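You operate a simulated robot arm through the tools that you are given. There is no shell and no other tool. Be economical: measure what you need, move in short steps, check, and stop when the job is done.

Carry out the task below with a simulated two-armed robot. There is one attempt and no reset: what you move stays moved.

JOB
Pick up the narrow yellow-label box marked "Y-52" from the top of the grey side table with one hand, pass it to the other hand and put it on the free ledge of the tube stand. Set down upright: narrow yellow-label box.

It is judged by the outcome, as a careful person would: the job done as asked, and still so three seconds after it is handed in. It fails if anything else is knocked over, pushed out of place, dropped, spilled or broken.

ROBOT AND FRAMES
Two 7-joint arms with three-finger grippers on one trunk, on a base that drives. Base frame: it is fixed to the floor where the robot stands at the start and does not move with it; the origin is under the middle of the robot, x ahead of it, y to its left, z up. Lengths are in mm, angles in rad, forces in N, time in s.
The left shoulder is at the start at [86, 126, 1110], the right one opposite. With the tool pointing down near the work surface each hand reaches from about 360 to 860 mm from the robot's upright axis, wherever it stands, measured 20 degrees to its own side. Places, roughly: free ledge of the tube stand (15x36 cm) [-1260, 1600, 600]. Payload 2.94 kg a hand.
Tool frame (each hand has its own): the origin (TCP) lies between the finger pads and is the grasp point; the fingertips stand 30 mm ahead of it; z points along the fingers, y is the line along which they close. The gripper opens to 128 mm. The gripper's body begins 93 mm behind the TCP.
Orientation is that of the tool frame in the base frame, as a unit quaternion [x, y, z, w]. With the fingers straight down and closing along the base's y, the tool's x points along the base's -x, its y along +y and its z along -z.

CONTROLS
- The arms move only by the tool servo_tool. It takes "left_steps", "right_steps" or both (then of equal length, played together; a hand with none holds still); each is one flat list of numbers, 7 for each row, row after row: the shift along the tool's x, y, z in units of 50 mm (1.0 is 50 mm), then the turn, a rotation vector about the tool's x, y, z in units of 6 degrees (1.0 is 6 degrees), then the gripper command, from -1 (fully open) to 1 (shut), values between in proportion. In form: [tx, ty, tz, rx, ry, rz, grip, tx, ty, tz, rx, ry, rz, grip, ...]. A call has 1 to 10 rows; each row shifts and turns the commanded pose from where the row before left it, along the tool's axes as they then stand. A call with a number of a shift or a turn outside -1 to 1 is refused whole. Each row takes 0.2 s and may step no farther than 50 mm and 0.15 rad from the row before; otherwise, or with a gripper value out of range, the whole call is refused. Where a pose cannot be reached the arm comes as near as it can. A force on the tool above 40 N (or 10 N above the force at the start of the call, whichever is more), or a blocked arm, ends the call early, and 0.2 s more pass. Each finger halts on what it meets, pressing with about 20 N; the grip force reading is that of the motor and also rises with nothing between the fingers. The clock runs only during rows and for 0.2 s after the last one: add rows that do not move to give the fingers time. The reply holds the time, the measured pose of the TCP, the force on the tool along the base axes, the opening and the grip force, in the units named above and with some noise, with the torque about the TCP (base axes, N m) and any sound that the robot's microphone picked up.
- Cameras (640 x 400 px; columns grow to the right, rows downward): "scene" is now at [206.1, -38.9, 1266.6]; the picture's right is [-0.46, -0.89, 0.00], its down [-0.56, 0.29, -0.78] and it looks along [0.69, -0.36, -0.63] (base axes); focal length 244 px, centre (320, 200). "left" rides on the left gripper at [69, 15, -120] in its tool frame; the picture's right is [-0.21, 0.98, 0.00], its down [-0.82, -0.18, -0.54] and it looks along [-0.53, -0.12, 0.84] (tool axes); focal length 251 px, centre (320, 200). "right" rides on the right gripper at [69, -15, -120] in its tool frame; the picture's right is [0.21, 0.98, 0.00], its down [-0.82, 0.18, -0.54] and it looks along [-0.53, 0.12, 0.84] (tool axes); focal length 251 px, centre (320, 200). There is no depth. A picture from a camera that has moved, and an enlarged one, comes with that camera's place and axes in the base frame and with its lens.
- capture(camera): a new picture of that camera. It takes no simulated time.
- lift_body(by): slides the trunk up (or, below 0, down) by that many mm; the arms and the scene camera ride with it, the base frame stays. It gives what a move gives, with no picture.
- drive_base(legs): drives the robot by 1 to 6 legs, each [ahead, left, turn to the left] in mm, mm and rad, along the robot's own axes; the way and the turn of a leg run together, so that a leg with both is an arc; at most 1500 mm and 3.142 rad a leg. The arms and the cameras ride along, it lands a little off, and it stops where it bumps. It gives what a move gives.
- aim_head(pan, tilt): turns the head with the scene camera to pan (to the left, within 1.396 rad either way) and tilt (down, from -0.506 to 1.204), counted from straight ahead of the robot. It gives what a move gives.
- inspect(camera, box): a new picture of the part [left, top, right, bottom] of that camera's present view, enlarged. It takes no simulated time.
- close_job(): hands the job in; it is judged then, once.

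Work in short steps. Places have to be worked out from the pictures, the camera data and where the tool is seen: move nearer, look again, correct. Check each grasp and each placing, and mend what went wrong. You have 120 turns and 100 pictures in all, those below and enlarged ones among them. Open the grippers and draw the arms clear of the work before you hand the job in, unless the task says otherwise; then end with one line.

The tools are called as name(argument=value, ...) on one line, values as JSON. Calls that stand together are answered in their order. servo_tool: Moves the arms, as the interface text tells. Its arguments: {"type":"object","properties":{"left_steps":{"type":"array","items":{"type":"number"}},"right_steps":{"type":"array","items":{"type":"number"}}},"required":[]} The other tools are called the same way: lift_body (by) slides the trunk up or down; drive_base (legs) drives the base; aim_head (pan, tilt) turns the head that bears the scene camera; capture (camera) takes a picture; inspect (camera, box) takes an enlarged picture of a part of a camera's view; close_job () hands the job in.

At the start:

```text
time: 0.0
left_ee_pos: [488.9, -4.7, 1081.0]
left_tcp_rot: [-0.001, 1.0, 0.0, 0.0]
left_wrist_force: [-0.2, 0.3, 1.4]
left_wrist_torque: [0.01, 0.04, 0.03]
left_gripper_width: 128.1
left_grasp_force: 0.0
right_ee_pos: [317.2, -440.0, 1054.7]
right_tcp_rot: [0.0, 1.0, 0.001, 0.001]
right_wrist_force: [0.4, -0.1, -0.3]
right_wrist_torque: [-0.01, -0.02, -0.02]
right_gripper_width: 127.8
right_grasp_force: 0.0
trunk travel left (down, up): [-325.0, 222.0]
robot x, y, heading: [0.9, 0.0, 0.0]
head pan, tilt: [-0.475, 0.679]
```

scene: 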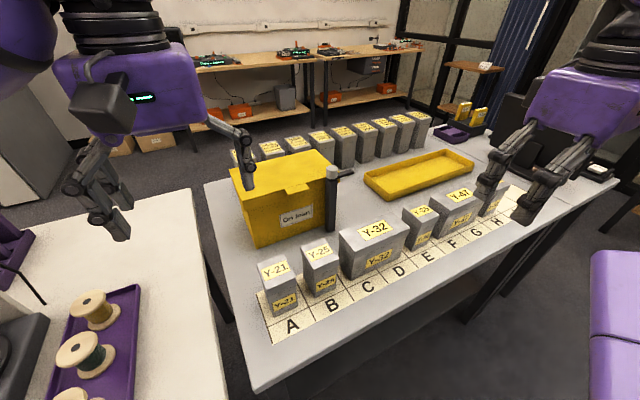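
right: 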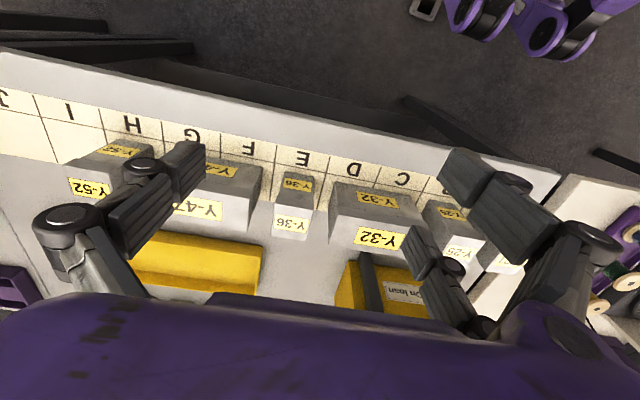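
left: 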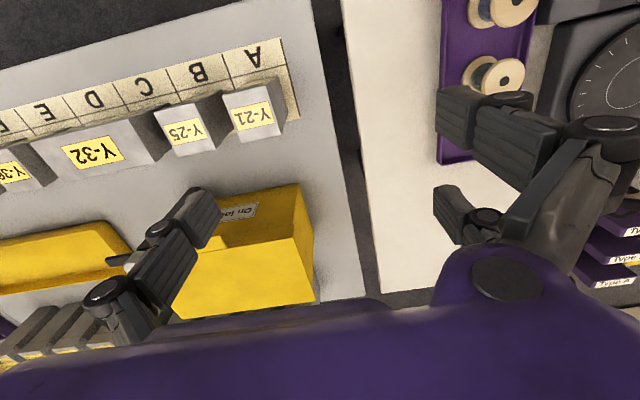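

The Y-52 box seems to stand at H, near the right hand. I zoom in on it from both cameras to fix its place.

inspect(camera="scene", box=[360, 120, 560, 245])

inspect(camera="right", box=[0, 80, 320, 280])

```text
3.20 times, centred on (460, 182) of scene
camera zoom: at [206.1, -38.9, 1266.6], right [-0.46, -0.89, 0.0], down [-0.56, 0.29, -0.78], along [0.69, -0.36, -0.63], focal length 780 px, centre (-128, 256)
```

zoom: 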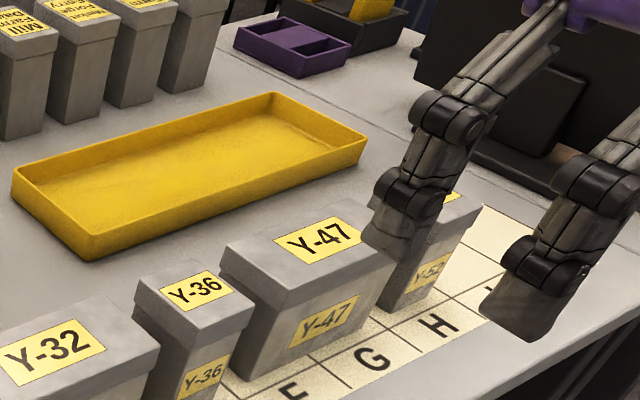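

```text
2.00 times, centred on (160, 180) of right
camera zoom: at [249.4, -454.6, 1174.1], right [-0.21, 0.98, 0.0], down [0.82, 0.18, 0.54], along [0.53, 0.12, -0.84], focal length 503 px, centre (640, 240)
```

zoom: 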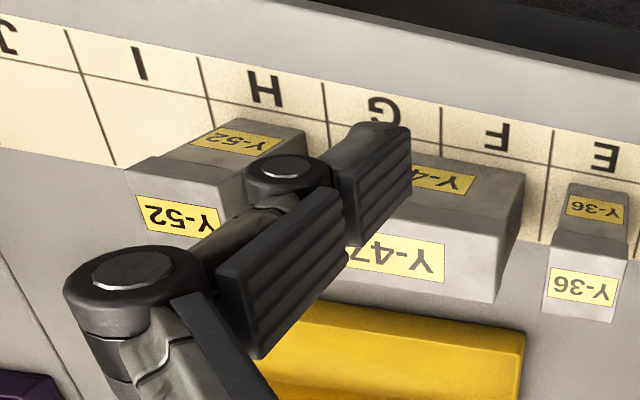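

Triangulated: near-face label of Y-52 at about (443, -707, 833); the row runs parallel to y. It's at the edge of reach, so I look right and left to plan driving.

aim_head(pan=-1.3, tilt=0.75)

capture(camera="scene")

aim_head(pan=1.39, tilt=0.5)

capture(camera="scene")

```text
time: 1.1
left_ee_pos: [487.3, -5.0, 1080.8]
left_tcp_rot: [0.0, 1.0, 0.0, 0.0]
left_wrist_force: [0.5, -0.3, 0.2]
left_wrist_torque: [0.02, -0.04, 0.02]
left_gripper_width: 128.1
left_grasp_force: 0.0
right_ee_pos: [317.8, -441.4, 1055.1]
right_tcp_rot: [0.0, 1.0, 0.001, 0.0]
right_wrist_force: [-0.3, 0.1, 0.3]
right_wrist_torque: [-0.02, 0.02, 0.01]
right_gripper_width: 127.9
right_grasp_force: 0.1
trunk travel left (down, up): [-325.0, 222.0]
robot x, y, heading: [-1.4, 0.3, 0.001]
head pan, tilt: [-1.3, 0.75]
```

```text
94 pictures are left
camera scene: at [194.7, -56.8, 1268.2], right [-0.66, -0.75, 0.0], down [-0.46, 0.4, -0.79], along [0.59, -0.52, -0.61], focal length 244 px, centre (320, 200)
```

scene: 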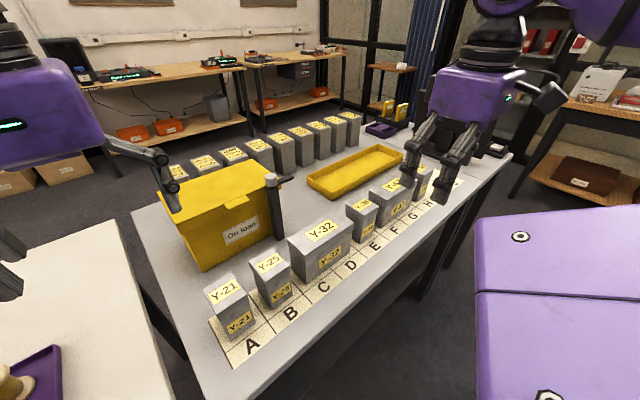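

```text
time: 3.5
left_ee_pos: [488.7, -5.1, 1081.1]
left_tcp_rot: [0.0, 1.0, 0.0, 0.001]
left_wrist_force: [0.0, 0.4, 0.3]
left_wrist_torque: [0.0, 0.01, 0.03]
left_gripper_width: 128.3
left_grasp_force: 0.0
right_ee_pos: [317.8, -441.7, 1056.8]
right_tcp_rot: [0.0, 1.0, 0.0, 0.0]
right_wrist_force: [0.3, 0.3, -0.4]
right_wrist_torque: [-0.01, 0.0, -0.01]
right_gripper_width: 127.8
right_grasp_force: 0.0
trunk travel left (down, up): [-325.0, 222.0]
robot x, y, heading: [0.5, -0.4, -0.003]
head pan, tilt: [1.389, 0.499]
```

```text
93 pictures are left
camera scene: at [146.3, 89.7, 1282.5], right [0.98, -0.18, 0.0], down [-0.09, -0.47, -0.88], along [0.16, 0.86, -0.48], focal length 244 px, centre (320, 200)
```

scene: 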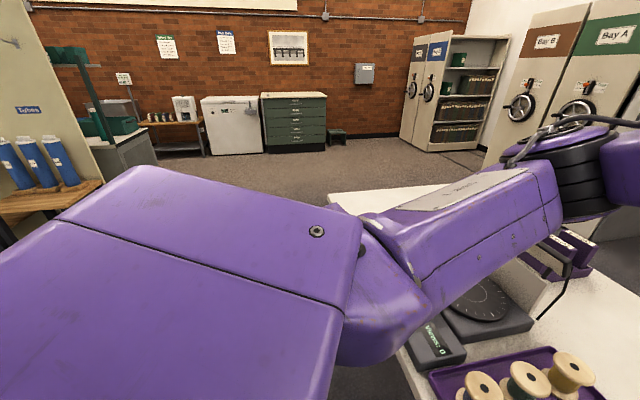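

The tube stand is behind-left with blue tubes. Before driving right I check the right side now that the head can settle there.

aim_head(pan=-1.35, tilt=0.8)

aim_head(pan=-1.35, tilt=0.8)

capture(camera="scene")

```text
time: 6.0
left_ee_pos: [488.2, -6.1, 1080.8]
left_tcp_rot: [0.0, 1.0, -0.001, 0.0]
left_wrist_force: [-0.3, 0.5, 0.3]
left_wrist_torque: [-0.02, 0.0, 0.0]
left_gripper_width: 128.0
left_grasp_force: 0.1
right_ee_pos: [317.9, -440.9, 1054.9]
right_tcp_rot: [0.001, 1.0, 0.0, 0.001]
right_wrist_force: [0.0, 0.8, -0.7]
right_wrist_torque: [0.0, -0.04, -0.01]
right_gripper_width: 127.9
right_grasp_force: 0.0
trunk travel left (down, up): [-325.0, 222.0]
robot x, y, heading: [2.0, 1.3, -0.001]
head pan, tilt: [-1.349, 0.799]
```

```text
time: 6.6
left_ee_pos: [488.0, -4.7, 1081.3]
left_tcp_rot: [0.0, 1.0, 0.0, 0.001]
left_wrist_force: [-0.2, -0.1, -1.0]
left_wrist_torque: [-0.04, -0.01, -0.01]
left_gripper_width: 128.1
left_grasp_force: 0.0
right_ee_pos: [317.7, -441.3, 1054.9]
right_tcp_rot: [0.0, 1.0, 0.0, 0.0]
right_wrist_force: [0.2, -0.3, -0.4]
right_wrist_torque: [0.0, -0.06, -0.04]
right_gripper_width: 128.0
right_grasp_force: 0.0
trunk travel left (down, up): [-325.0, 222.0]
robot x, y, heading: [0.1, -1.3, -0.003]
head pan, tilt: [-1.349, 0.799]
```

```text
92 pictures are left
camera scene: at [195.8, -53.5, 1265.2], right [-0.63, -0.78, 0.0], down [-0.5, 0.4, -0.77], along [0.6, -0.48, -0.64], focal length 244 px, centre (320, 200)
```

scene: 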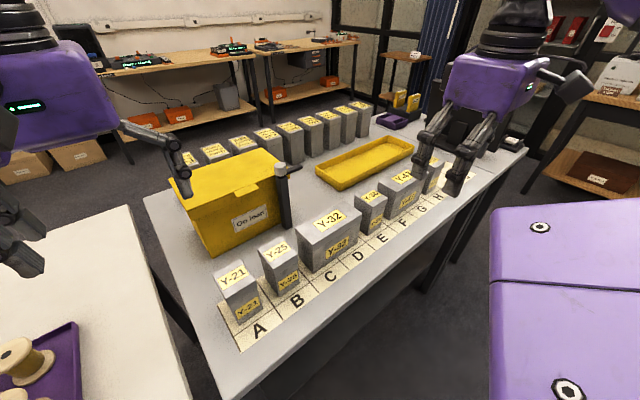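

Floor at the right looks clear. I drive 250 mm to the right so Y-52 comes into comfortable reach of the right hand.

drive_base(legs=[[0, -250, 0]])

aim_head(pan=-0.6, tilt=0.8)

capture(camera="scene")

capture(camera="right")

```text
time: 9.3
left_ee_pos: [489.1, -251.5, 1082.9]
left_tcp_rot: [-0.002, 1.0, 0.0, 0.0]
left_wrist_force: [0.1, 0.8, 0.8]
left_wrist_torque: [-0.01, 0.02, 0.02]
left_gripper_width: 127.6
left_grasp_force: 0.1
right_ee_pos: [318.9, -689.4, 1055.4]
right_tcp_rot: [0.0, 1.0, 0.0, 0.0]
right_wrist_force: [-0.1, 0.7, 0.8]
right_wrist_torque: [0.04, 0.0, 0.02]
right_gripper_width: 127.9
right_grasp_force: 0.1
trunk travel left (down, up): [-325.0, 222.0]
robot x, y, heading: [-3.6, -245.2, 0.0]
head pan, tilt: [-1.349, 0.799]
```

```text
time: 10.4
left_ee_pos: [488.6, -251.5, 1080.4]
left_tcp_rot: [-0.001, 1.0, 0.0, 0.0]
left_wrist_force: [-0.2, -0.3, -0.1]
left_wrist_torque: [-0.01, 0.02, 0.0]
left_gripper_width: 127.9
left_grasp_force: 0.0
right_ee_pos: [317.2, -687.9, 1055.5]
right_tcp_rot: [0.0, 1.0, 0.0, 0.001]
right_wrist_force: [-0.3, 0.9, 0.3]
right_wrist_torque: [0.0, -0.01, -0.01]
right_gripper_width: 128.1
right_grasp_force: 0.0
trunk travel left (down, up): [-325.0, 222.0]
robot x, y, heading: [-0.8, -246.0, -0.005]
head pan, tilt: [-0.6, 0.799]
```

```text
91 pictures are left
camera scene: at [195.8, -300.2, 1265.2], right [-0.63, -0.77, 0.0], down [-0.5, 0.41, -0.77], along [0.59, -0.49, -0.64], focal length 244 px, centre (320, 200)
```

scene: 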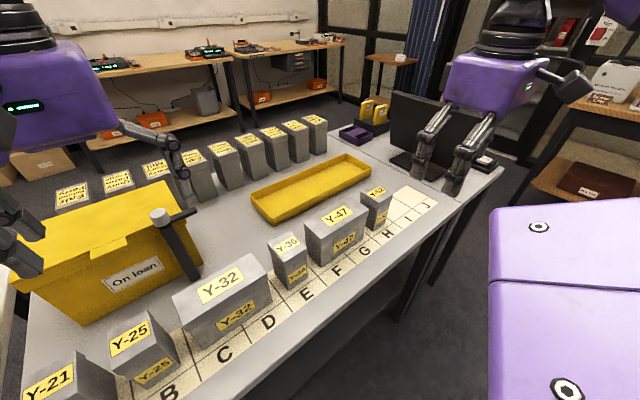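

```text
90 pictures are left
camera right: at [249.6, -701.2, 1174.1], right [-0.21, 0.98, 0.0], down [0.82, 0.18, 0.54], along [0.53, 0.12, -0.84], focal length 251 px, centre (320, 200)
```

right: 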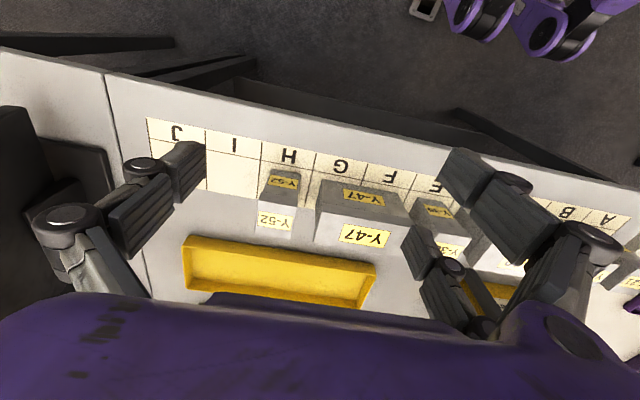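

Y-52 is now unobstructed. I zoom in on it to get its corners.

inspect(camera="right", box=[210, 130, 370, 250])

inspect(camera="scene", box=[310, 160, 450, 260])

```text
3.33 times, centred on (290, 190) of right
camera zoom: at [249.6, -701.2, 1174.1], right [-0.21, 0.98, 0.0], down [0.82, 0.18, 0.54], along [0.53, 0.12, -0.84], focal length 838 px, centre (420, 233)
```

zoom: 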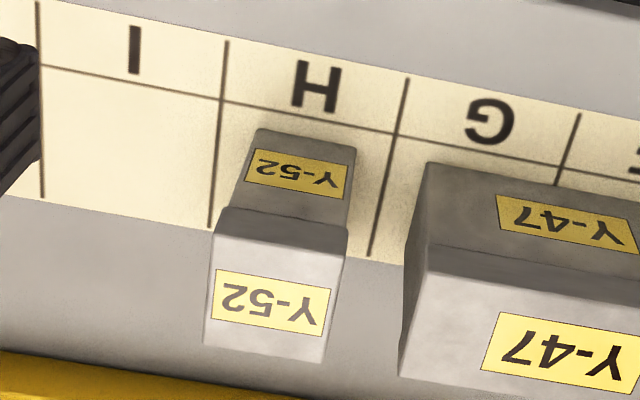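

```text
4.00 times, centred on (380, 210) of scene
camera zoom: at [195.8, -300.2, 1265.2], right [-0.63, -0.77, 0.0], down [-0.5, 0.41, -0.77], along [0.59, -0.49, -0.64], focal length 975 px, centre (80, 160)
```

zoom: 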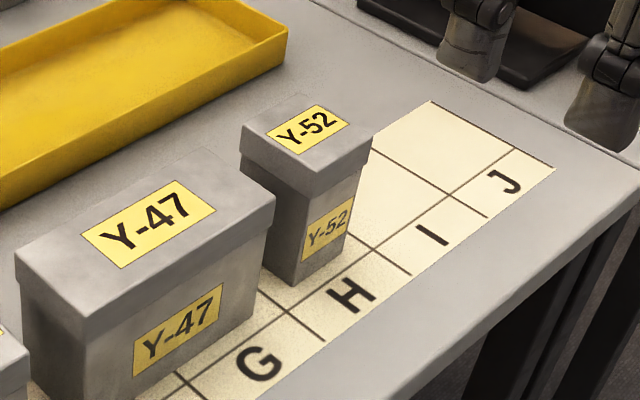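

Box lid: x 450–509, y −742…−687, top z≈886, table ≈783; Y-47 begins at y≈−654. I set the opening to ~78 mm and move the right hand above the box, tips still above the lid.

servo_tool(right_steps=[-0.81, -0.13, 0, 0, 0, 0, -0.22, -0.81, -0.13, 0, 0, 0, 0, -0.22, -0.81, -0.13, 0, 0, 0, 0, -0.22, -0.81, -0.13, 0, 0, 0, 0, -0.22, 0, 0, 0.7, 0, 0, 0, -0.22, 0, 0, 0.7, 0, 0, 0, -0.22, 0, 0, 0.7, 0, 0, 0, -0.22, 0, 0, 0, 0, 0, 0, -0.22])

capture(camera="right")

capture(camera="scene")

```text
time: 12.2
left_ee_pos: [488.2, -252.1, 1081.1]
left_tcp_rot: [-0.001, 1.0, 0.0, 0.0]
left_wrist_force: [-0.3, 0.0, 0.1]
left_wrist_torque: [0.03, -0.01, 0.0]
left_gripper_width: 127.8
left_grasp_force: 0.0
right_ee_pos: [478.5, -709.8, 950.1]
right_tcp_rot: [0.0, 1.0, 0.0, 0.0]
right_wrist_force: [0.2, 0.4, -0.3]
right_wrist_torque: [0.0, -0.02, 0.0]
right_gripper_width: 77.7
right_grasp_force: 0.0
trunk travel left (down, up): [-325.0, 222.0]
robot x, y, heading: [-2.3, -242.5, -0.001]
head pan, tilt: [-0.6, 0.799]
```

```text
87 pictures are left
camera right: at [409.7, -723.7, 1069.3], right [-0.21, 0.98, 0.0], down [0.82, 0.18, 0.54], along [0.53, 0.12, -0.84], focal length 251 px, centre (320, 200)
```

right: 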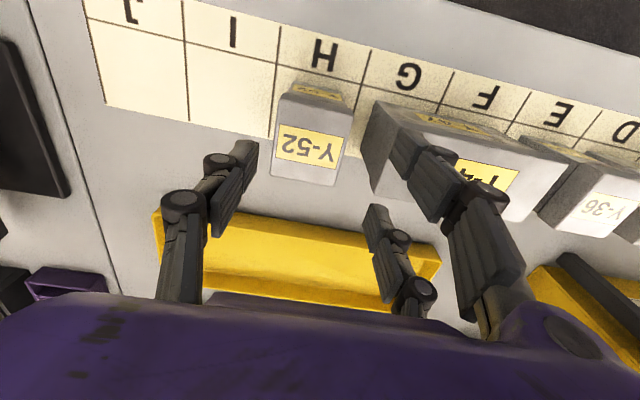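

```text
86 pictures are left
camera scene: at [196.3, -291.6, 1256.7], right [-0.56, -0.83, 0.0], down [-0.59, 0.4, -0.7], along [0.58, -0.39, -0.72], focal length 244 px, centre (320, 200)
```

scene: 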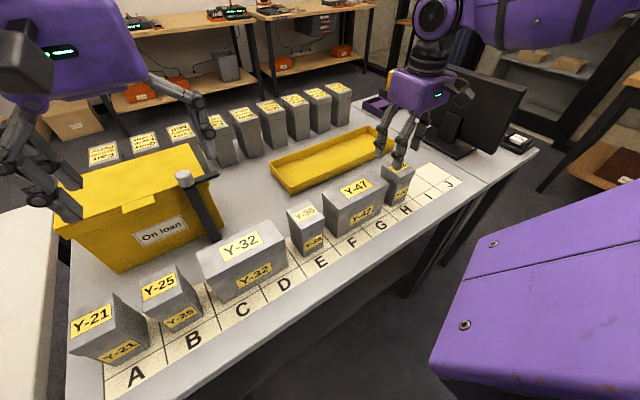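

The picture confirms the box centre at ≈(480, −716); Y-47's near side ≈ −657. I narrow the opening to 72 mm, shift slightly, and descend part way.

servo_tool(right_steps=[-0.03, -0.15, 0, 0, 0, 0, -0.125, 0, 0, 0.4, 0, 0, 0, -0.125, 0, 0, 0.3, 0, 0, 0, -0.125, 0, 0, 0, 0, 0, 0, -0.125])

inspect(camera="right", box=[160, 60, 560, 310])

inspect(camera="scene", box=[330, 100, 490, 200])

```text
time: 13.2
left_ee_pos: [488.8, -252.3, 1080.6]
left_tcp_rot: [-0.001, 1.0, 0.0, 0.0]
left_wrist_force: [0.5, -0.9, 0.4]
left_wrist_torque: [-0.02, 0.03, -0.02]
left_gripper_width: 127.9
left_grasp_force: 0.1
right_ee_pos: [481.3, -719.9, 915.7]
right_tcp_rot: [0.0, 1.0, -0.001, 0.0]
right_wrist_force: [0.4, -0.5, 0.2]
right_wrist_torque: [0.01, 0.01, -0.02]
right_gripper_width: 72.0
right_grasp_force: 0.0
trunk travel left (down, up): [-325.0, 222.0]
robot x, y, heading: [-0.7, -246.9, 0.002]
head pan, tilt: [-0.6, 0.799]
```

```text
1.60 times, centred on (360, 185) of right
camera zoom: at [412.2, -733.9, 1034.8], right [-0.21, 0.98, 0.0], down [0.82, 0.18, 0.54], along [0.53, 0.12, -0.84], focal length 402 px, centre (256, 224)
```

zoom: 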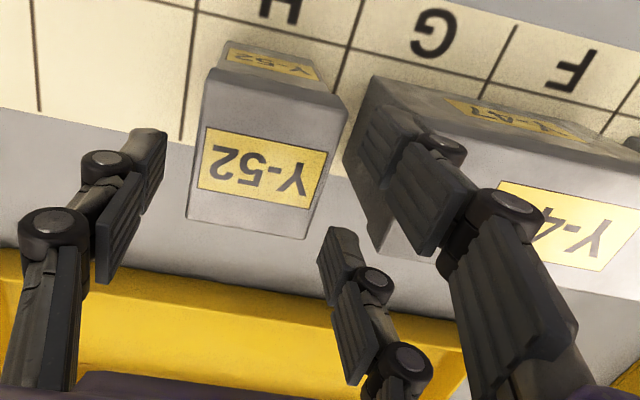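

```text
4.00 times, centred on (410, 150) of scene
camera zoom: at [196.3, -291.8, 1256.6], right [-0.56, -0.83, 0.0], down [-0.59, 0.4, -0.7], along [0.58, -0.39, -0.72], focal length 975 px, centre (-40, 400)
```

zoom: 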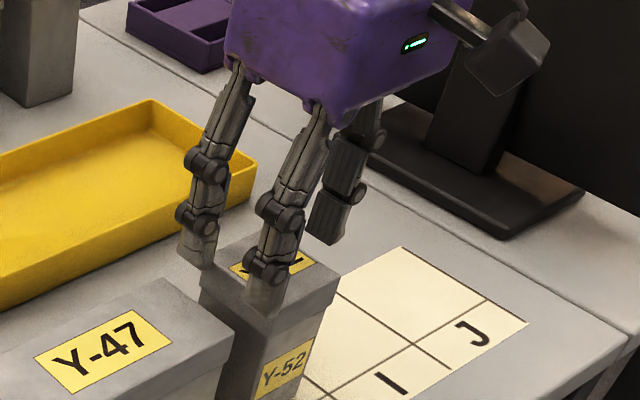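

The hand turns out to have two fingers on the +y side and one on −y; centring is fine to a few mm. I shift +3 mm, lower to z≈862, then close.

servo_tool(right_steps=[0.0, 0.06, 0.36, 0, 0, 0, -0.125, 0, 0, 0.36, 0, 0, 0, -0.125, 0, 0, 0.36, 0, 0, 0, -0.125, 0, 0, 0, 0, 0, 0, -0.125])

inspect(camera="right", box=[160, 60, 560, 310])

```text
time: 14.2
left_ee_pos: [489.5, -251.5, 1082.2]
left_tcp_rot: [0.0, 1.0, 0.0, 0.0]
left_wrist_force: [0.2, -0.6, 0.4]
left_wrist_torque: [0.0, 0.0, 0.01]
left_gripper_width: 128.0
left_grasp_force: 0.0
right_ee_pos: [480.9, -717.9, 860.1]
right_tcp_rot: [0.0, 1.0, 0.0, 0.0]
right_wrist_force: [-0.1, 0.1, -1.0]
right_wrist_torque: [-0.03, -0.01, -0.03]
right_gripper_width: 71.9
right_grasp_force: 0.0
trunk travel left (down, up): [-325.0, 222.0]
robot x, y, heading: [0.4, -251.0, 0.002]
head pan, tilt: [-0.6, 0.799]
```

```text
1.60 times, centred on (360, 185) of right
camera zoom: at [412.2, -730.6, 979.7], right [-0.21, 0.98, 0.0], down [0.82, 0.18, 0.54], along [0.53, 0.12, -0.84], focal length 402 px, centre (256, 224)
```

zoom: 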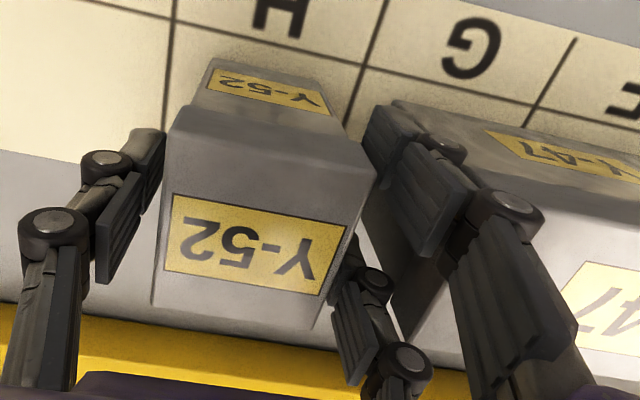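

Fingers straddle the box without touching either neighbour. I close the gripper.

servo_tool(right_steps=[0, 0, 0, 0, 0, 0, 0.15, 0, 0, 0, 0, 0, 0, 0.4, 0, 0, 0, 0, 0, 0, 0.6, 0, 0, 0, 0, 0, 0, 0.6])

inspect(camera="right", box=[160, 60, 560, 310])

```text
time: 15.2
left_ee_pos: [489.9, -252.0, 1083.0]
left_tcp_rot: [-0.001, 1.0, 0.0, 0.0]
left_wrist_force: [-0.5, -0.1, 0.5]
left_wrist_torque: [0.01, 0.02, -0.02]
left_gripper_width: 128.2
left_grasp_force: 0.1
right_ee_pos: [481.3, -716.3, 860.2]
right_tcp_rot: [0.0, 1.0, 0.0, 0.0]
right_wrist_force: [-0.4, -0.5, 0.3]
right_wrist_torque: [0.02, -0.06, 0.0]
right_gripper_width: 53.8
right_grasp_force: 20.2
trunk travel left (down, up): [-325.0, 222.0]
robot x, y, heading: [2.1, -246.4, 0.0]
head pan, tilt: [-0.6, 0.799]
```

```text
1.60 times, centred on (360, 185) of right
camera zoom: at [412.3, -730.8, 979.5], right [-0.21, 0.98, 0.0], down [0.82, 0.18, 0.54], along [0.53, 0.12, -0.84], focal length 402 px, centre (256, 224)
```

zoom: 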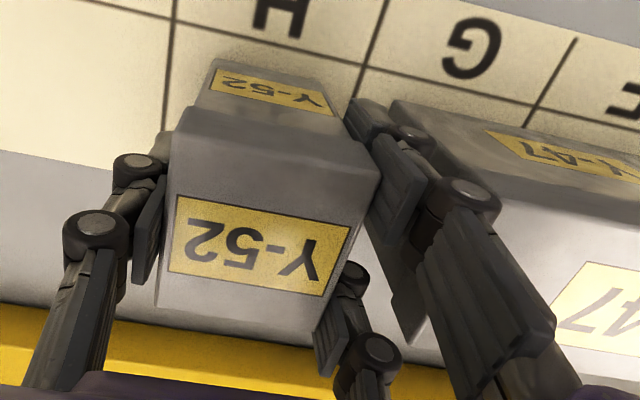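

Gripped at 53.8 mm with 20 N. I lift slowly straight up and check that box and lid come together.

servo_tool(right_steps=[0, 0, -0.2, 0, 0, 0, 0.7, 0, 0, -0.4, 0, 0, 0, 0.7, 0, 0, -0.6, 0, 0, 0, 0.7, 0, 0, -0.8, 0, 0, 0, 0.7, 0, 0, -0.8, 0, 0, 0, 0.7, 0, 0, -0.8, 0, 0, 0, 0.7, 0, 0, 0, 0, 0, 0, 0.7])

capture(camera="scene")

```text
time: 16.8
left_ee_pos: [489.0, -252.9, 1080.5]
left_tcp_rot: [0.0, 1.0, 0.0, 0.0]
left_wrist_force: [0.0, -0.2, -0.5]
left_wrist_torque: [0.01, 0.03, 0.01]
left_gripper_width: 128.0
left_grasp_force: 0.0
right_ee_pos: [483.8, -719.4, 1040.4]
right_tcp_rot: [0.0, 1.0, -0.001, 0.0]
right_wrist_force: [0.0, 0.3, -1.7]
right_wrist_torque: [-0.01, 0.0, -0.04]
right_gripper_width: 53.8
right_grasp_force: 19.9
trunk travel left (down, up): [-325.0, 222.0]
robot x, y, heading: [0.5, -245.5, 0.004]
head pan, tilt: [-0.6, 0.799]
```

```text
81 pictures are left
camera scene: at [196.9, -292.3, 1256.4], right [-0.56, -0.83, 0.0], down [-0.59, 0.41, -0.7], along [0.58, -0.39, -0.72], focal length 244 px, centre (320, 200)
```

scene: 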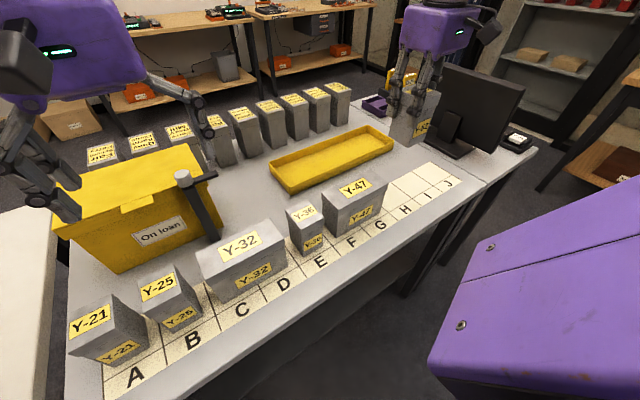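

The whole box came up cleanly. I pull the right hand in towards the robot and raise the trunk for a safe turn.

servo_tool(right_steps=[0.6, 0.5, 0, 0, 0, 0, 0.7, 0.6, 0.5, 0, 0, 0, 0, 0.7, 0.6, 0.5, 0, 0, 0, 0, 0.7, 0.6, 0.5, 0, 0, 0, 0, 0.7, 0, 0, 0, 0, 0, 0, 0.7])

lift_body(by=150)

aim_head(pan=1.39, tilt=0.75)

capture(camera="scene")

```text
time: 18.0
left_ee_pos: [489.2, -251.4, 1081.1]
left_tcp_rot: [-0.001, 1.0, 0.0, 0.0]
left_wrist_force: [0.7, -0.1, -0.2]
left_wrist_torque: [0.01, 0.01, 0.0]
left_gripper_width: 128.0
left_grasp_force: 0.2
right_ee_pos: [362.9, -619.7, 1037.9]
right_tcp_rot: [0.0, 1.0, 0.001, -0.001]
right_wrist_force: [-0.1, 0.5, -2.8]
right_wrist_torque: [0.03, 0.01, 0.03]
right_gripper_width: 53.8
right_grasp_force: 20.2
trunk travel left (down, up): [-325.0, 222.0]
robot x, y, heading: [-1.8, -249.9, -0.003]
head pan, tilt: [-0.6, 0.799]
```

```text
time: 19.8
left_ee_pos: [489.4, -251.3, 1230.1]
left_tcp_rot: [-0.001, 1.0, 0.0, -0.002]
left_wrist_force: [-0.9, 0.0, -0.1]
left_wrist_torque: [-0.01, -0.01, -0.02]
left_gripper_width: 128.0
left_grasp_force: 0.1
right_ee_pos: [361.1, -618.6, 1190.6]
right_tcp_rot: [0.0, 1.0, 0.0, 0.0]
right_wrist_force: [0.0, 0.0, -2.0]
right_wrist_torque: [0.04, 0.01, -0.03]
right_gripper_width: 54.2
right_grasp_force: 20.2
trunk travel left (down, up): [-475.0, 72.0]
robot x, y, heading: [-1.1, -246.2, -0.003]
head pan, tilt: [-0.6, 0.799]
```

```text
time: 21.7
left_ee_pos: [489.1, -251.5, 1232.0]
left_tcp_rot: [-0.001, 1.0, -0.001, 0.001]
left_wrist_force: [0.1, -0.1, -0.2]
left_wrist_torque: [-0.01, 0.02, -0.01]
left_gripper_width: 128.0
left_grasp_force: 0.1
right_ee_pos: [362.1, -617.3, 1189.5]
right_tcp_rot: [0.0, 1.0, -0.001, 0.0]
right_wrist_force: [0.8, -0.4, -2.3]
right_wrist_torque: [-0.02, 0.0, -0.01]
right_gripper_width: 54.0
right_grasp_force: 19.8
trunk travel left (down, up): [-475.0, 72.0]
robot x, y, heading: [-2.3, -248.3, -0.001]
head pan, tilt: [1.389, 0.75]
```

```text
80 pictures are left
camera scene: at [147.9, -284.2, 1418.1], right [-0.46, -0.89, 0.0], down [-0.63, 0.33, -0.7], along [0.62, -0.33, -0.71], focal length 244 px, centre (320, 200)
```

scene: 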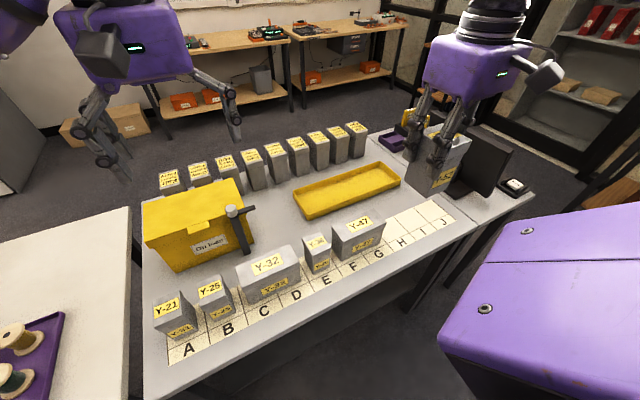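

The view didn't follow the stated pan; I take a new picture to see whether the head is just lagging.

capture(camera="scene")

```text
79 pictures are left
camera scene: at [147.9, -284.2, 1418.1], right [-0.46, -0.89, 0.0], down [-0.63, 0.33, -0.7], along [0.62, -0.33, -0.71], focal length 244 px, centre (320, 200)
```

scene: 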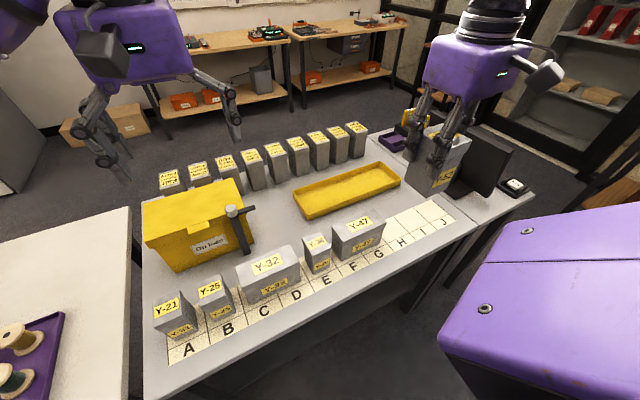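

Same view; I command the head again with a slightly different value.

aim_head(pan=1.2, tilt=0.6)

capture(camera="scene")

```text
time: 22.4
left_ee_pos: [487.9, -252.0, 1232.0]
left_tcp_rot: [-0.001, 1.0, 0.0, 0.001]
left_wrist_force: [0.1, 1.3, 0.0]
left_wrist_torque: [0.0, 0.0, 0.04]
left_gripper_width: 128.0
left_grasp_force: 0.1
right_ee_pos: [362.5, -617.7, 1191.7]
right_tcp_rot: [0.0, 1.0, 0.0, 0.001]
right_wrist_force: [-0.3, 0.4, -2.1]
right_wrist_torque: [0.03, 0.0, 0.01]
right_gripper_width: 54.1
right_grasp_force: 20.1
trunk travel left (down, up): [-475.0, 72.0]
robot x, y, heading: [-3.1, -244.2, -0.002]
head pan, tilt: [1.201, 0.6]
```

```text
78 pictures are left
camera scene: at [108.2, -164.3, 1434.1], right [0.93, -0.37, 0.0], down [-0.21, -0.53, -0.82], along [0.3, 0.77, -0.57], focal length 244 px, centre (320, 200)
```

scene: 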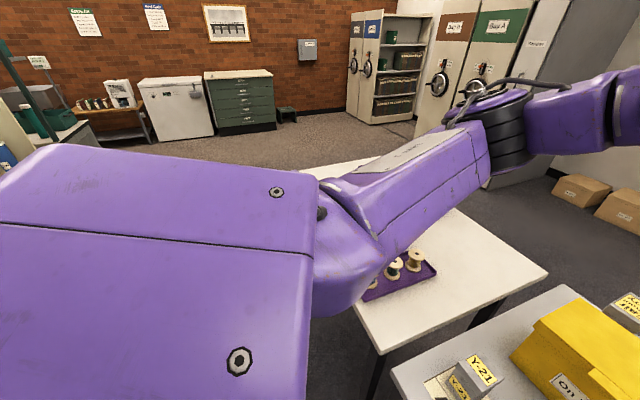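

The head lags one command; noted. White table starts at x≥340, and the floor to the left is free. I back up 150 mm and turn left 90°, then look.

drive_base(legs=[[-150, 0, 0], [0, 0, 1.57]])

aim_head(pan=0.7, tilt=0.55)

aim_head(pan=0.7, tilt=0.55)

capture(camera="scene")

```text
time: 27.7
left_ee_pos: [-148.5, 243.1, 1231.7]
left_tcp_rot: [0.708, -0.706, 0.0, 0.0]
left_wrist_force: [-0.7, -0.2, 0.0]
left_wrist_torque: [-0.01, -0.03, 0.0]
left_gripper_width: 127.9
left_grasp_force: 0.0
right_ee_pos: [217.7, 115.9, 1191.3]
right_tcp_rot: [0.709, -0.706, 0.0, 0.0]
right_wrist_force: [-0.2, -0.4, -2.0]
right_wrist_torque: [0.02, -0.02, 0.01]
right_gripper_width: 53.9
right_grasp_force: 19.9
trunk travel left (down, up): [-475.0, 72.0]
robot x, y, heading: [-152.5, -242.3, 1.572]
head pan, tilt: [1.201, 0.6]
```

```text
time: 28.6
left_ee_pos: [-148.7, 242.0, 1231.3]
left_tcp_rot: [0.708, -0.706, 0.0, 0.0]
left_wrist_force: [-0.3, -0.7, -0.2]
left_wrist_torque: [-0.03, 0.0, 0.03]
left_gripper_width: 128.1
left_grasp_force: 0.0
right_ee_pos: [217.3, 115.7, 1191.1]
right_tcp_rot: [0.708, -0.706, -0.001, 0.001]
right_wrist_force: [-0.9, 0.4, -1.8]
right_wrist_torque: [0.02, -0.03, -0.02]
right_gripper_width: 54.1
right_grasp_force: 20.1
trunk travel left (down, up): [-475.0, 72.0]
robot x, y, heading: [-153.2, -247.4, 1.571]
head pan, tilt: [0.7, 0.55]
```

```text
time: 29.2
left_ee_pos: [-148.1, 243.1, 1230.4]
left_tcp_rot: [0.708, -0.706, 0.0, -0.001]
left_wrist_force: [-0.7, 0.0, 0.1]
left_wrist_torque: [-0.02, 0.01, 0.01]
left_gripper_width: 128.0
left_grasp_force: 0.1
right_ee_pos: [217.7, 115.3, 1190.7]
right_tcp_rot: [0.708, -0.706, 0.0, 0.0]
right_wrist_force: [-0.6, 0.3, -1.9]
right_wrist_torque: [0.01, 0.01, 0.03]
right_gripper_width: 54.1
right_grasp_force: 20.7
trunk travel left (down, up): [-475.0, 72.0]
robot x, y, heading: [-153.0, -248.3, 1.573]
head pan, tilt: [0.7, 0.55]
```

```text
77 pictures are left
camera scene: at [-211.0, -101.8, 1438.6], right [0.76, 0.65, 0.0], down [0.34, -0.4, -0.85], along [-0.55, 0.65, -0.52], focal length 244 px, centre (320, 200)
```

scene: 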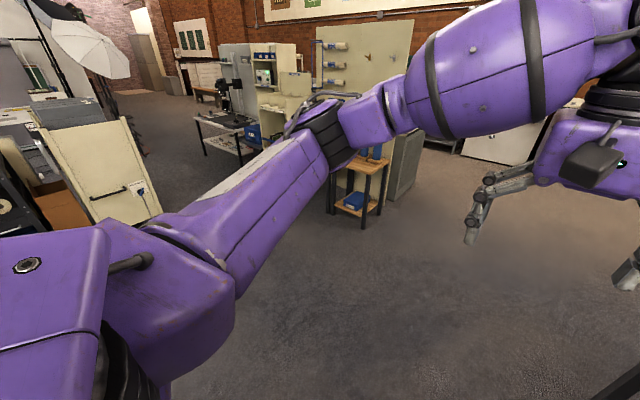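

The stand (wooden shelf with blue tubes) lies ahead-left with free floor between. I turn towards it and drive part of the way.

drive_base(legs=[[0, 0, 0.54], [700, 0, 0]])

aim_head(pan=-0.15, tilt=0.5)

aim_head(pan=-0.15, tilt=0.5)

capture(camera="scene")

```text
time: 34.6
left_ee_pos: [-762.8, 782.1, 1231.9]
left_tcp_rot: [0.87, -0.493, 0.0, 0.0]
left_wrist_force: [-1.3, -0.2, 0.4]
left_wrist_torque: [0.0, -0.02, -0.02]
left_gripper_width: 127.9
left_grasp_force: 0.1
right_ee_pos: [-383.9, 861.2, 1191.6]
right_tcp_rot: [0.869, -0.494, 0.0, 0.0]
right_wrist_force: [0.7, -1.3, -2.0]
right_wrist_torque: [0.02, 0.0, -0.02]
right_gripper_width: 54.0
right_grasp_force: 20.3
trunk travel left (down, up): [-475.0, 72.0]
robot x, y, heading: [-515.8, 355.4, 2.109]
head pan, tilt: [0.7, 0.55]
```

```text
time: 35.8
left_ee_pos: [-764.1, 782.3, 1230.1]
left_tcp_rot: [0.87, -0.493, 0.0, 0.0]
left_wrist_force: [-0.1, -0.8, 0.8]
left_wrist_torque: [0.02, 0.02, -0.01]
left_gripper_width: 128.0
left_grasp_force: 0.0
right_ee_pos: [-385.1, 861.4, 1190.2]
right_tcp_rot: [0.87, -0.494, 0.0, 0.0]
right_wrist_force: [-1.2, 0.4, -2.6]
right_wrist_torque: [0.01, 0.03, -0.02]
right_gripper_width: 53.9
right_grasp_force: 20.3
trunk travel left (down, up): [-475.0, 72.0]
robot x, y, heading: [-511.3, 359.1, 2.109]
head pan, tilt: [-0.15, 0.499]
```

```text
time: 36.4
left_ee_pos: [-764.0, 781.5, 1231.3]
left_tcp_rot: [0.87, -0.494, -0.001, 0.0]
left_wrist_force: [0.3, 0.2, 0.1]
left_wrist_torque: [-0.03, 0.01, 0.01]
left_gripper_width: 127.6
left_grasp_force: 0.1
right_ee_pos: [-384.0, 860.4, 1190.0]
right_tcp_rot: [0.869, -0.494, 0.0, 0.0]
right_wrist_force: [-0.1, 0.4, -2.5]
right_wrist_torque: [0.0, 0.01, 0.03]
right_gripper_width: 53.8
right_grasp_force: 20.3
trunk travel left (down, up): [-475.0, 72.0]
robot x, y, heading: [-519.2, 362.1, 2.11]
head pan, tilt: [-0.15, 0.499]
```

```text
76 pictures are left
camera scene: at [-591.4, 509.3, 1443.2], right [0.93, 0.38, 0.0], down [0.18, -0.44, -0.88], along [-0.33, 0.81, -0.48], focal length 244 px, centre (320, 200)
```

scene: 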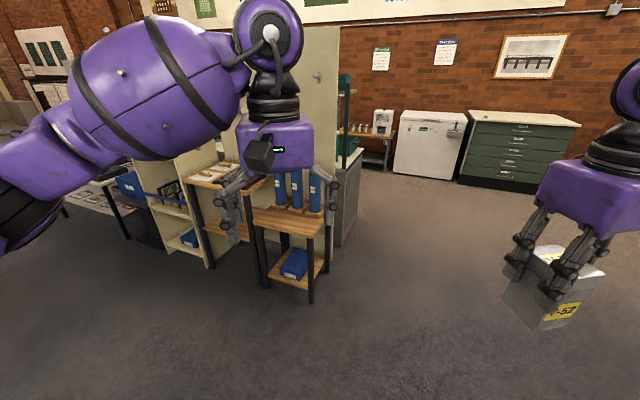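

inspect(camera="scene", box=[170, 130, 370, 310])

```text
2.22 times, centred on (270, 220) of scene
camera zoom: at [-591.4, 509.3, 1443.2], right [0.93, 0.38, 0.0], down [0.18, -0.44, -0.88], along [-0.33, 0.81, -0.48], focal length 542 px, centre (431, 156)
```

zoom: 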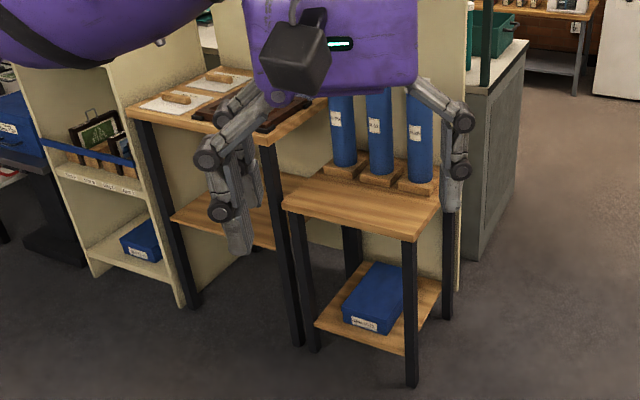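

The ledge is the free front strip of the small wooden stand, edges parallel to base axes, facing −y, open above. I square the robot to +y here in free space for the handover, moving the left hand aside.

drive_base(legs=[[0, 0, -0.538]])

servo_tool(left_steps=[-0.4, 1, 0, 0, 0, 0, -1, -0.4, 1, 0, 0, 0, 0, -1, -0.4, 1, 0, 0, 0, 0, -1, -0.4, 1, 0, 0, 0, 0, -1, -0.4, 1, 0, 0, 0, 0, -1, 0, 0, 0, 0, 0, 0, -1])

servo_tool(left_steps=[0, 0, 0, 0, -1, 0, -1, 0, 0, 0, 0, -1, 0, -1, 0, 0, 0, 0, -1, 0, -1, 0, 0, 0, 0, -1, 0, -1, 0, 0, 0, 0, -1, 0, -1, 0, 0, 0, 0, -1, 0, -1, 0, 0, 0, 0, -1, 0, -1, 0, 0, 0, 0, -1, 0, -1])

```text
time: 38.3
left_ee_pos: [-511.9, 846.3, 1231.1]
left_tcp_rot: [-0.706, 0.708, 0.0, 0.0]
left_wrist_force: [-0.2, -0.2, 0.3]
left_wrist_torque: [-0.01, -0.01, -0.04]
left_gripper_width: 127.7
left_grasp_force: 0.0
right_ee_pos: [-144.8, 718.3, 1190.5]
right_tcp_rot: [-0.706, 0.709, 0.001, 0.0]
right_wrist_force: [0.5, 0.1, -1.7]
right_wrist_torque: [0.01, -0.02, 0.0]
right_gripper_width: 53.9
right_grasp_force: 19.8
trunk travel left (down, up): [-475.0, 72.0]
robot x, y, heading: [-515.7, 360.4, 1.567]
head pan, tilt: [-0.15, 0.499]
```

```text
refused: row 1 steps farther than a row can; nothing moved
```

```text
time: 40.1
left_ee_pos: [-509.6, 847.5, 1230.5]
left_tcp_rot: [-0.645, 0.646, 0.288, 0.288]
left_wrist_force: [0.3, 0.3, -0.9]
left_wrist_torque: [0.01, 0.0, 0.0]
left_gripper_width: 127.9
left_grasp_force: 0.1
right_ee_pos: [-143.8, 718.5, 1191.7]
right_tcp_rot: [-0.706, 0.708, 0.0, 0.0]
right_wrist_force: [-0.7, -0.3, -3.0]
right_wrist_torque: [0.01, -0.01, 0.0]
right_gripper_width: 53.9
right_grasp_force: 19.7
trunk travel left (down, up): [-475.0, 72.0]
robot x, y, heading: [-515.4, 357.8, 1.571]
head pan, tilt: [-0.15, 0.499]
```

Tool now points forward 48° down, as intended. I finish the pitch while shifting the left hand to the left.

servo_tool(left_steps=[0, 0.8, 0, 0, -1, 0, -1, 0, 0.8, 0, 0, -1, 0, -1, 0, 0.8, 0, 0, -1, 0, -1, 0, 0.8, 0, 0, -1, 0, -1, 0, 0.8, 0, 0, -1, 0, -1, 0, 0.8, 0, 0, -1, 0, -1, 0, 0, 0, 0, -1, 0, -1, 0, 0, 0, 0, 0, 0, -1])

capture(camera="scene")

```text
time: 41.9
left_ee_pos: [-696.6, 945.0, 1253.7]
left_tcp_rot: [-0.543, 0.545, 0.45, 0.452]
left_wrist_force: [-0.3, 0.4, -0.5]
left_wrist_torque: [0.01, 0.02, -0.01]
left_gripper_width: 128.1
left_grasp_force: 0.1
left hand out of reach, approached as far as the arm can: row 2, 3, 4, 5, 6, 7
right_ee_pos: [-145.0, 720.1, 1190.7]
right_tcp_rot: [-0.706, 0.708, 0.001, 0.0]
right_wrist_force: [0.1, 0.7, -1.5]
right_wrist_torque: [0.01, 0.0, 0.0]
right_gripper_width: 53.9
right_grasp_force: 20.5
trunk travel left (down, up): [-475.0, 72.0]
robot x, y, heading: [-517.2, 359.2, 1.564]
head pan, tilt: [-0.15, 0.499]
```

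```text
74 pictures are left
camera scene: at [-504.1, 525.1, 1443.2], right [0.99, -0.15, 0.0], down [-0.07, -0.47, -0.88], along [0.14, 0.87, -0.48], focal length 244 px, centre (320, 200)
```

scene: 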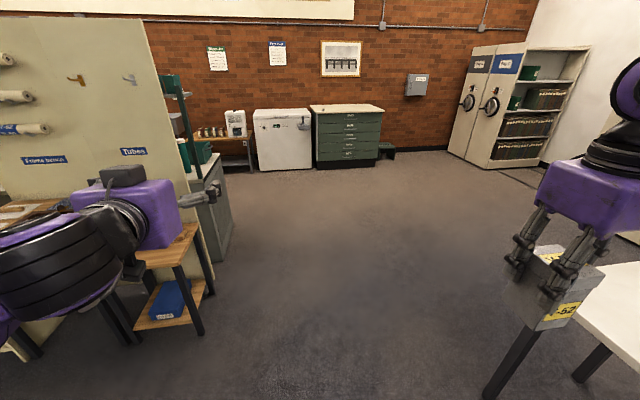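

The left arm is near a joint limit at shoulder height. I lower the left hand, continuing the pitch, to see if it becomes reachable.

servo_tool(left_steps=[0.8, 0, 0, 0, 0, 0, -1, 0.8, 0, 0, 0, 0, 0, -1, 0.8, 0, 0, 0, 0, 0, -1, 0.8, 0, 0, 0, 0, 0, -1, 0.8, 0, 0, 0, 0, 0, -1, 0, 0, 0, 0, 0, 0, -1])

```text
time: 43.3
left_ee_pos: [-698.3, 946.5, 1248.8]
left_tcp_rot: [-0.545, 0.547, 0.448, 0.451]
left_wrist_force: [0.4, 0.3, -0.3]
left_wrist_torque: [0.0, 0.0, -0.02]
left_gripper_width: 127.9
left_grasp_force: 0.1
left hand out of reach, approached as far as the arm can: row 1, 2, 3, 4, 5
right_ee_pos: [-144.1, 719.1, 1191.4]
right_tcp_rot: [-0.704, 0.71, 0.0, 0.0]
right_wrist_force: [0.7, -0.5, -2.9]
right_wrist_torque: [-0.02, 0.01, 0.0]
right_gripper_width: 53.8
right_grasp_force: 20.0
trunk travel left (down, up): [-475.0, 72.0]
robot x, y, heading: [-515.0, 361.0, 1.563]
head pan, tilt: [-0.15, 0.499]
```

Blocked at this height; I pitch back somewhat, so the hand can be lowered before pitching again.

servo_tool(left_steps=[0, 0, 0, 0, 1, 0, -1, 0, 0, 0, 0, 1, 0, -1, 0, 0, 0, 0, 1, 0, -1, 0, 0, 0, 0, 1, 0, -1, 0, 0, 0, 0, 1, 0, -1, 0, 0, 0, 0, 0, 0, -1])

```text
time: 44.7
left_ee_pos: [-698.0, 949.8, 1250.6]
left_tcp_rot: [-0.641, 0.644, 0.294, 0.296]
left_wrist_force: [-0.1, 1.0, 0.5]
left_wrist_torque: [0.01, 0.01, -0.01]
left_gripper_width: 128.0
left_grasp_force: 0.1
right_ee_pos: [-145.2, 718.4, 1190.6]
right_tcp_rot: [-0.704, 0.71, 0.0, 0.0]
right_wrist_force: [-0.8, 0.9, -1.6]
right_wrist_torque: [-0.01, -0.01, -0.03]
right_gripper_width: 53.9
right_grasp_force: 19.9
trunk travel left (down, up): [-475.0, 72.0]
robot x, y, heading: [-518.5, 360.6, 1.564]
head pan, tilt: [-0.15, 0.499]
```

Now lower the left hand 300 mm straight down at this pitch.

servo_tool(left_steps=[0.647, 0, 0.563, 0, 0, 0, -1, 0.647, 0, 0.563, 0, 0, 0, -1, 0.647, 0, 0.563, 0, 0, 0, -1, 0.647, 0, 0.563, 0, 0, 0, -1, 0.647, 0, 0.563, 0, 0, 0, -1, 0.647, 0, 0.563, 0, 0, 0, -1, 0.647, 0, 0.563, 0, 0, 0, -1])

servo_tool(left_steps=[0, 0, 0, 0, -1, 0, -1, 0, 0, 0, 0, -1, 0, -1, 0, 0, 0, 0, -1, 0, -1, 0, 0, 0, 0, -1, 0, -1, 0, 0, 0, 0, -1, 0, -1, 0, 0, 0, 0, -1, 0, -1, 0, 0, 0, 0, -0.8, 0, -1])

```text
time: 46.3
left_ee_pos: [-698.6, 951.1, 950.6]
left_tcp_rot: [-0.641, 0.645, 0.294, 0.296]
left_wrist_force: [-0.1, -0.5, 0.0]
left_wrist_torque: [-0.01, 0.01, 0.0]
left_gripper_width: 127.7
left_grasp_force: 0.0
right_ee_pos: [-144.8, 719.9, 1190.9]
right_tcp_rot: [-0.706, 0.709, 0.0, 0.0]
right_wrist_force: [1.0, -0.7, -3.3]
right_wrist_torque: [0.0, 0.03, 0.0]
right_gripper_width: 54.1
right_grasp_force: 20.4
trunk travel left (down, up): [-475.0, 72.0]
robot x, y, heading: [-520.7, 357.1, 1.565]
head pan, tilt: [-0.15, 0.499]
```

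```text
time: 47.9
left_ee_pos: [-698.1, 951.5, 951.3]
left_tcp_rot: [-0.641, 0.644, 0.294, 0.297]
left_wrist_force: [0.1, 0.1, 0.1]
left_wrist_torque: [-0.04, 0.03, 0.0]
left_gripper_width: 128.1
left_grasp_force: 0.1
left hand out of reach, approached as far as the arm can: row 1, 2, 3, 4, 5, 6, 7
right_ee_pos: [-144.8, 720.9, 1190.5]
right_tcp_rot: [-0.705, 0.709, -0.001, 0.001]
right_wrist_force: [1.0, -0.6, -2.4]
right_wrist_torque: [-0.03, -0.01, 0.03]
right_gripper_width: 53.9
right_grasp_force: 19.9
trunk travel left (down, up): [-475.0, 72.0]
robot x, y, heading: [-518.2, 358.5, 1.563]
head pan, tilt: [-0.15, 0.499]
```

At the lower height the wrist limit is tighter; a 60° pitch approach from behind-above suffices for both handover and placing. I raise the left hand to z≈1120 and pitch to ~60°.

servo_tool(left_steps=[-0.64, 0, -0.56, 0, 0, 0, -1, -0.64, 0, -0.56, 0, 0, 0, -1, -0.64, 0, -0.56, 0, 0, 0, -1, -0.64, 0, -0.56, 0, 0, 0, -1, 0, 0, 0, 0, -1, 0, -1, 0, 0, 0, 0, -1, 0, -1, 0, 0, 0, 0, 0, 0, -1])

```text
time: 49.5
left_ee_pos: [-698.5, 947.3, 1118.3]
left_tcp_rot: [-0.607, 0.609, 0.36, 0.361]
left_wrist_force: [0.4, -0.4, -0.7]
left_wrist_torque: [-0.02, -0.02, 0.02]
left_gripper_width: 128.2
left_grasp_force: 0.0
right_ee_pos: [-144.5, 719.3, 1190.9]
right_tcp_rot: [-0.705, 0.709, 0.0, 0.0]
right_wrist_force: [-1.2, -0.3, -2.4]
right_wrist_torque: [0.03, 0.03, -0.03]
right_gripper_width: 53.9
right_grasp_force: 19.9
trunk travel left (down, up): [-475.0, 72.0]
robot x, y, heading: [-519.4, 360.3, 1.568]
head pan, tilt: [-0.15, 0.499]
```

Left pitch is 61° at z 1118 – good. Now I rotate the right hand 90° about the vertical so its single finger faces the robot, then check.

servo_tool(right_steps=[0, 0, 0, 0, 0, 1, 0.7, 0, 0, 0, 0, 0, 1, 0.7, 0, 0, 0, 0, 0, 1, 0.7, 0, 0, 0, 0, 0, 1, 0.7, 0, 0, 0, 0, 0, 1, 0.7, 0, 0, 0, 0, 0, 1, 0.7, 0, 0, 0, 0, 0, 1, 0.7, 0, 0, 0, 0, 0, 1, 0.7])

servo_tool(right_steps=[0, 0, 0, 0, 0, 1, 0.7, 0, 0, 0, 0, 0, 1, 0.7, 0, 0, 0, 0, 0, 1, 0.7, 0, 0, 0, 0, 0, 1, 0.7, 0, 0, 0, 0, 0, 1, 0.7, 0, 0, 0, 0, 0, 1, 0.7, 0, 0, 0, 0, 0, 1, 0.7, 0, 0, 0, 0, 0, 0, 0.7])

```text
time: 51.3
left_ee_pos: [-698.0, 948.7, 1119.5]
left_tcp_rot: [-0.607, 0.609, 0.36, 0.361]
left_wrist_force: [-0.1, -0.3, 0.1]
left_wrist_torque: [0.01, -0.03, 0.01]
left_gripper_width: 128.1
left_grasp_force: 0.0
right_ee_pos: [-144.1, 719.3, 1190.5]
right_tcp_rot: [-0.355, 0.935, 0.0, -0.001]
right_wrist_force: [1.6, -0.2, -2.7]
right_wrist_torque: [0.03, 0.0, -0.02]
right_gripper_width: 54.0
right_grasp_force: 19.8
trunk travel left (down, up): [-475.0, 72.0]
robot x, y, heading: [-517.5, 358.6, 1.565]
head pan, tilt: [-0.15, 0.499]
```

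```text
time: 53.1
left_ee_pos: [-697.2, 948.9, 1119.6]
left_tcp_rot: [-0.607, 0.61, 0.359, 0.361]
left_wrist_force: [-0.1, -0.4, 0.7]
left_wrist_torque: [0.03, -0.04, -0.01]
left_gripper_width: 127.7
left_grasp_force: 0.1
right_ee_pos: [-144.9, 720.4, 1190.4]
right_tcp_rot: [0.003, 1.0, 0.0, 0.0]
right_wrist_force: [-0.8, 0.6, -3.0]
right_wrist_torque: [0.02, 0.0, 0.01]
right_gripper_width: 53.8
right_grasp_force: 20.0
trunk travel left (down, up): [-475.0, 72.0]
robot x, y, heading: [-519.9, 360.9, 1.565]
head pan, tilt: [-0.15, 0.499]
```

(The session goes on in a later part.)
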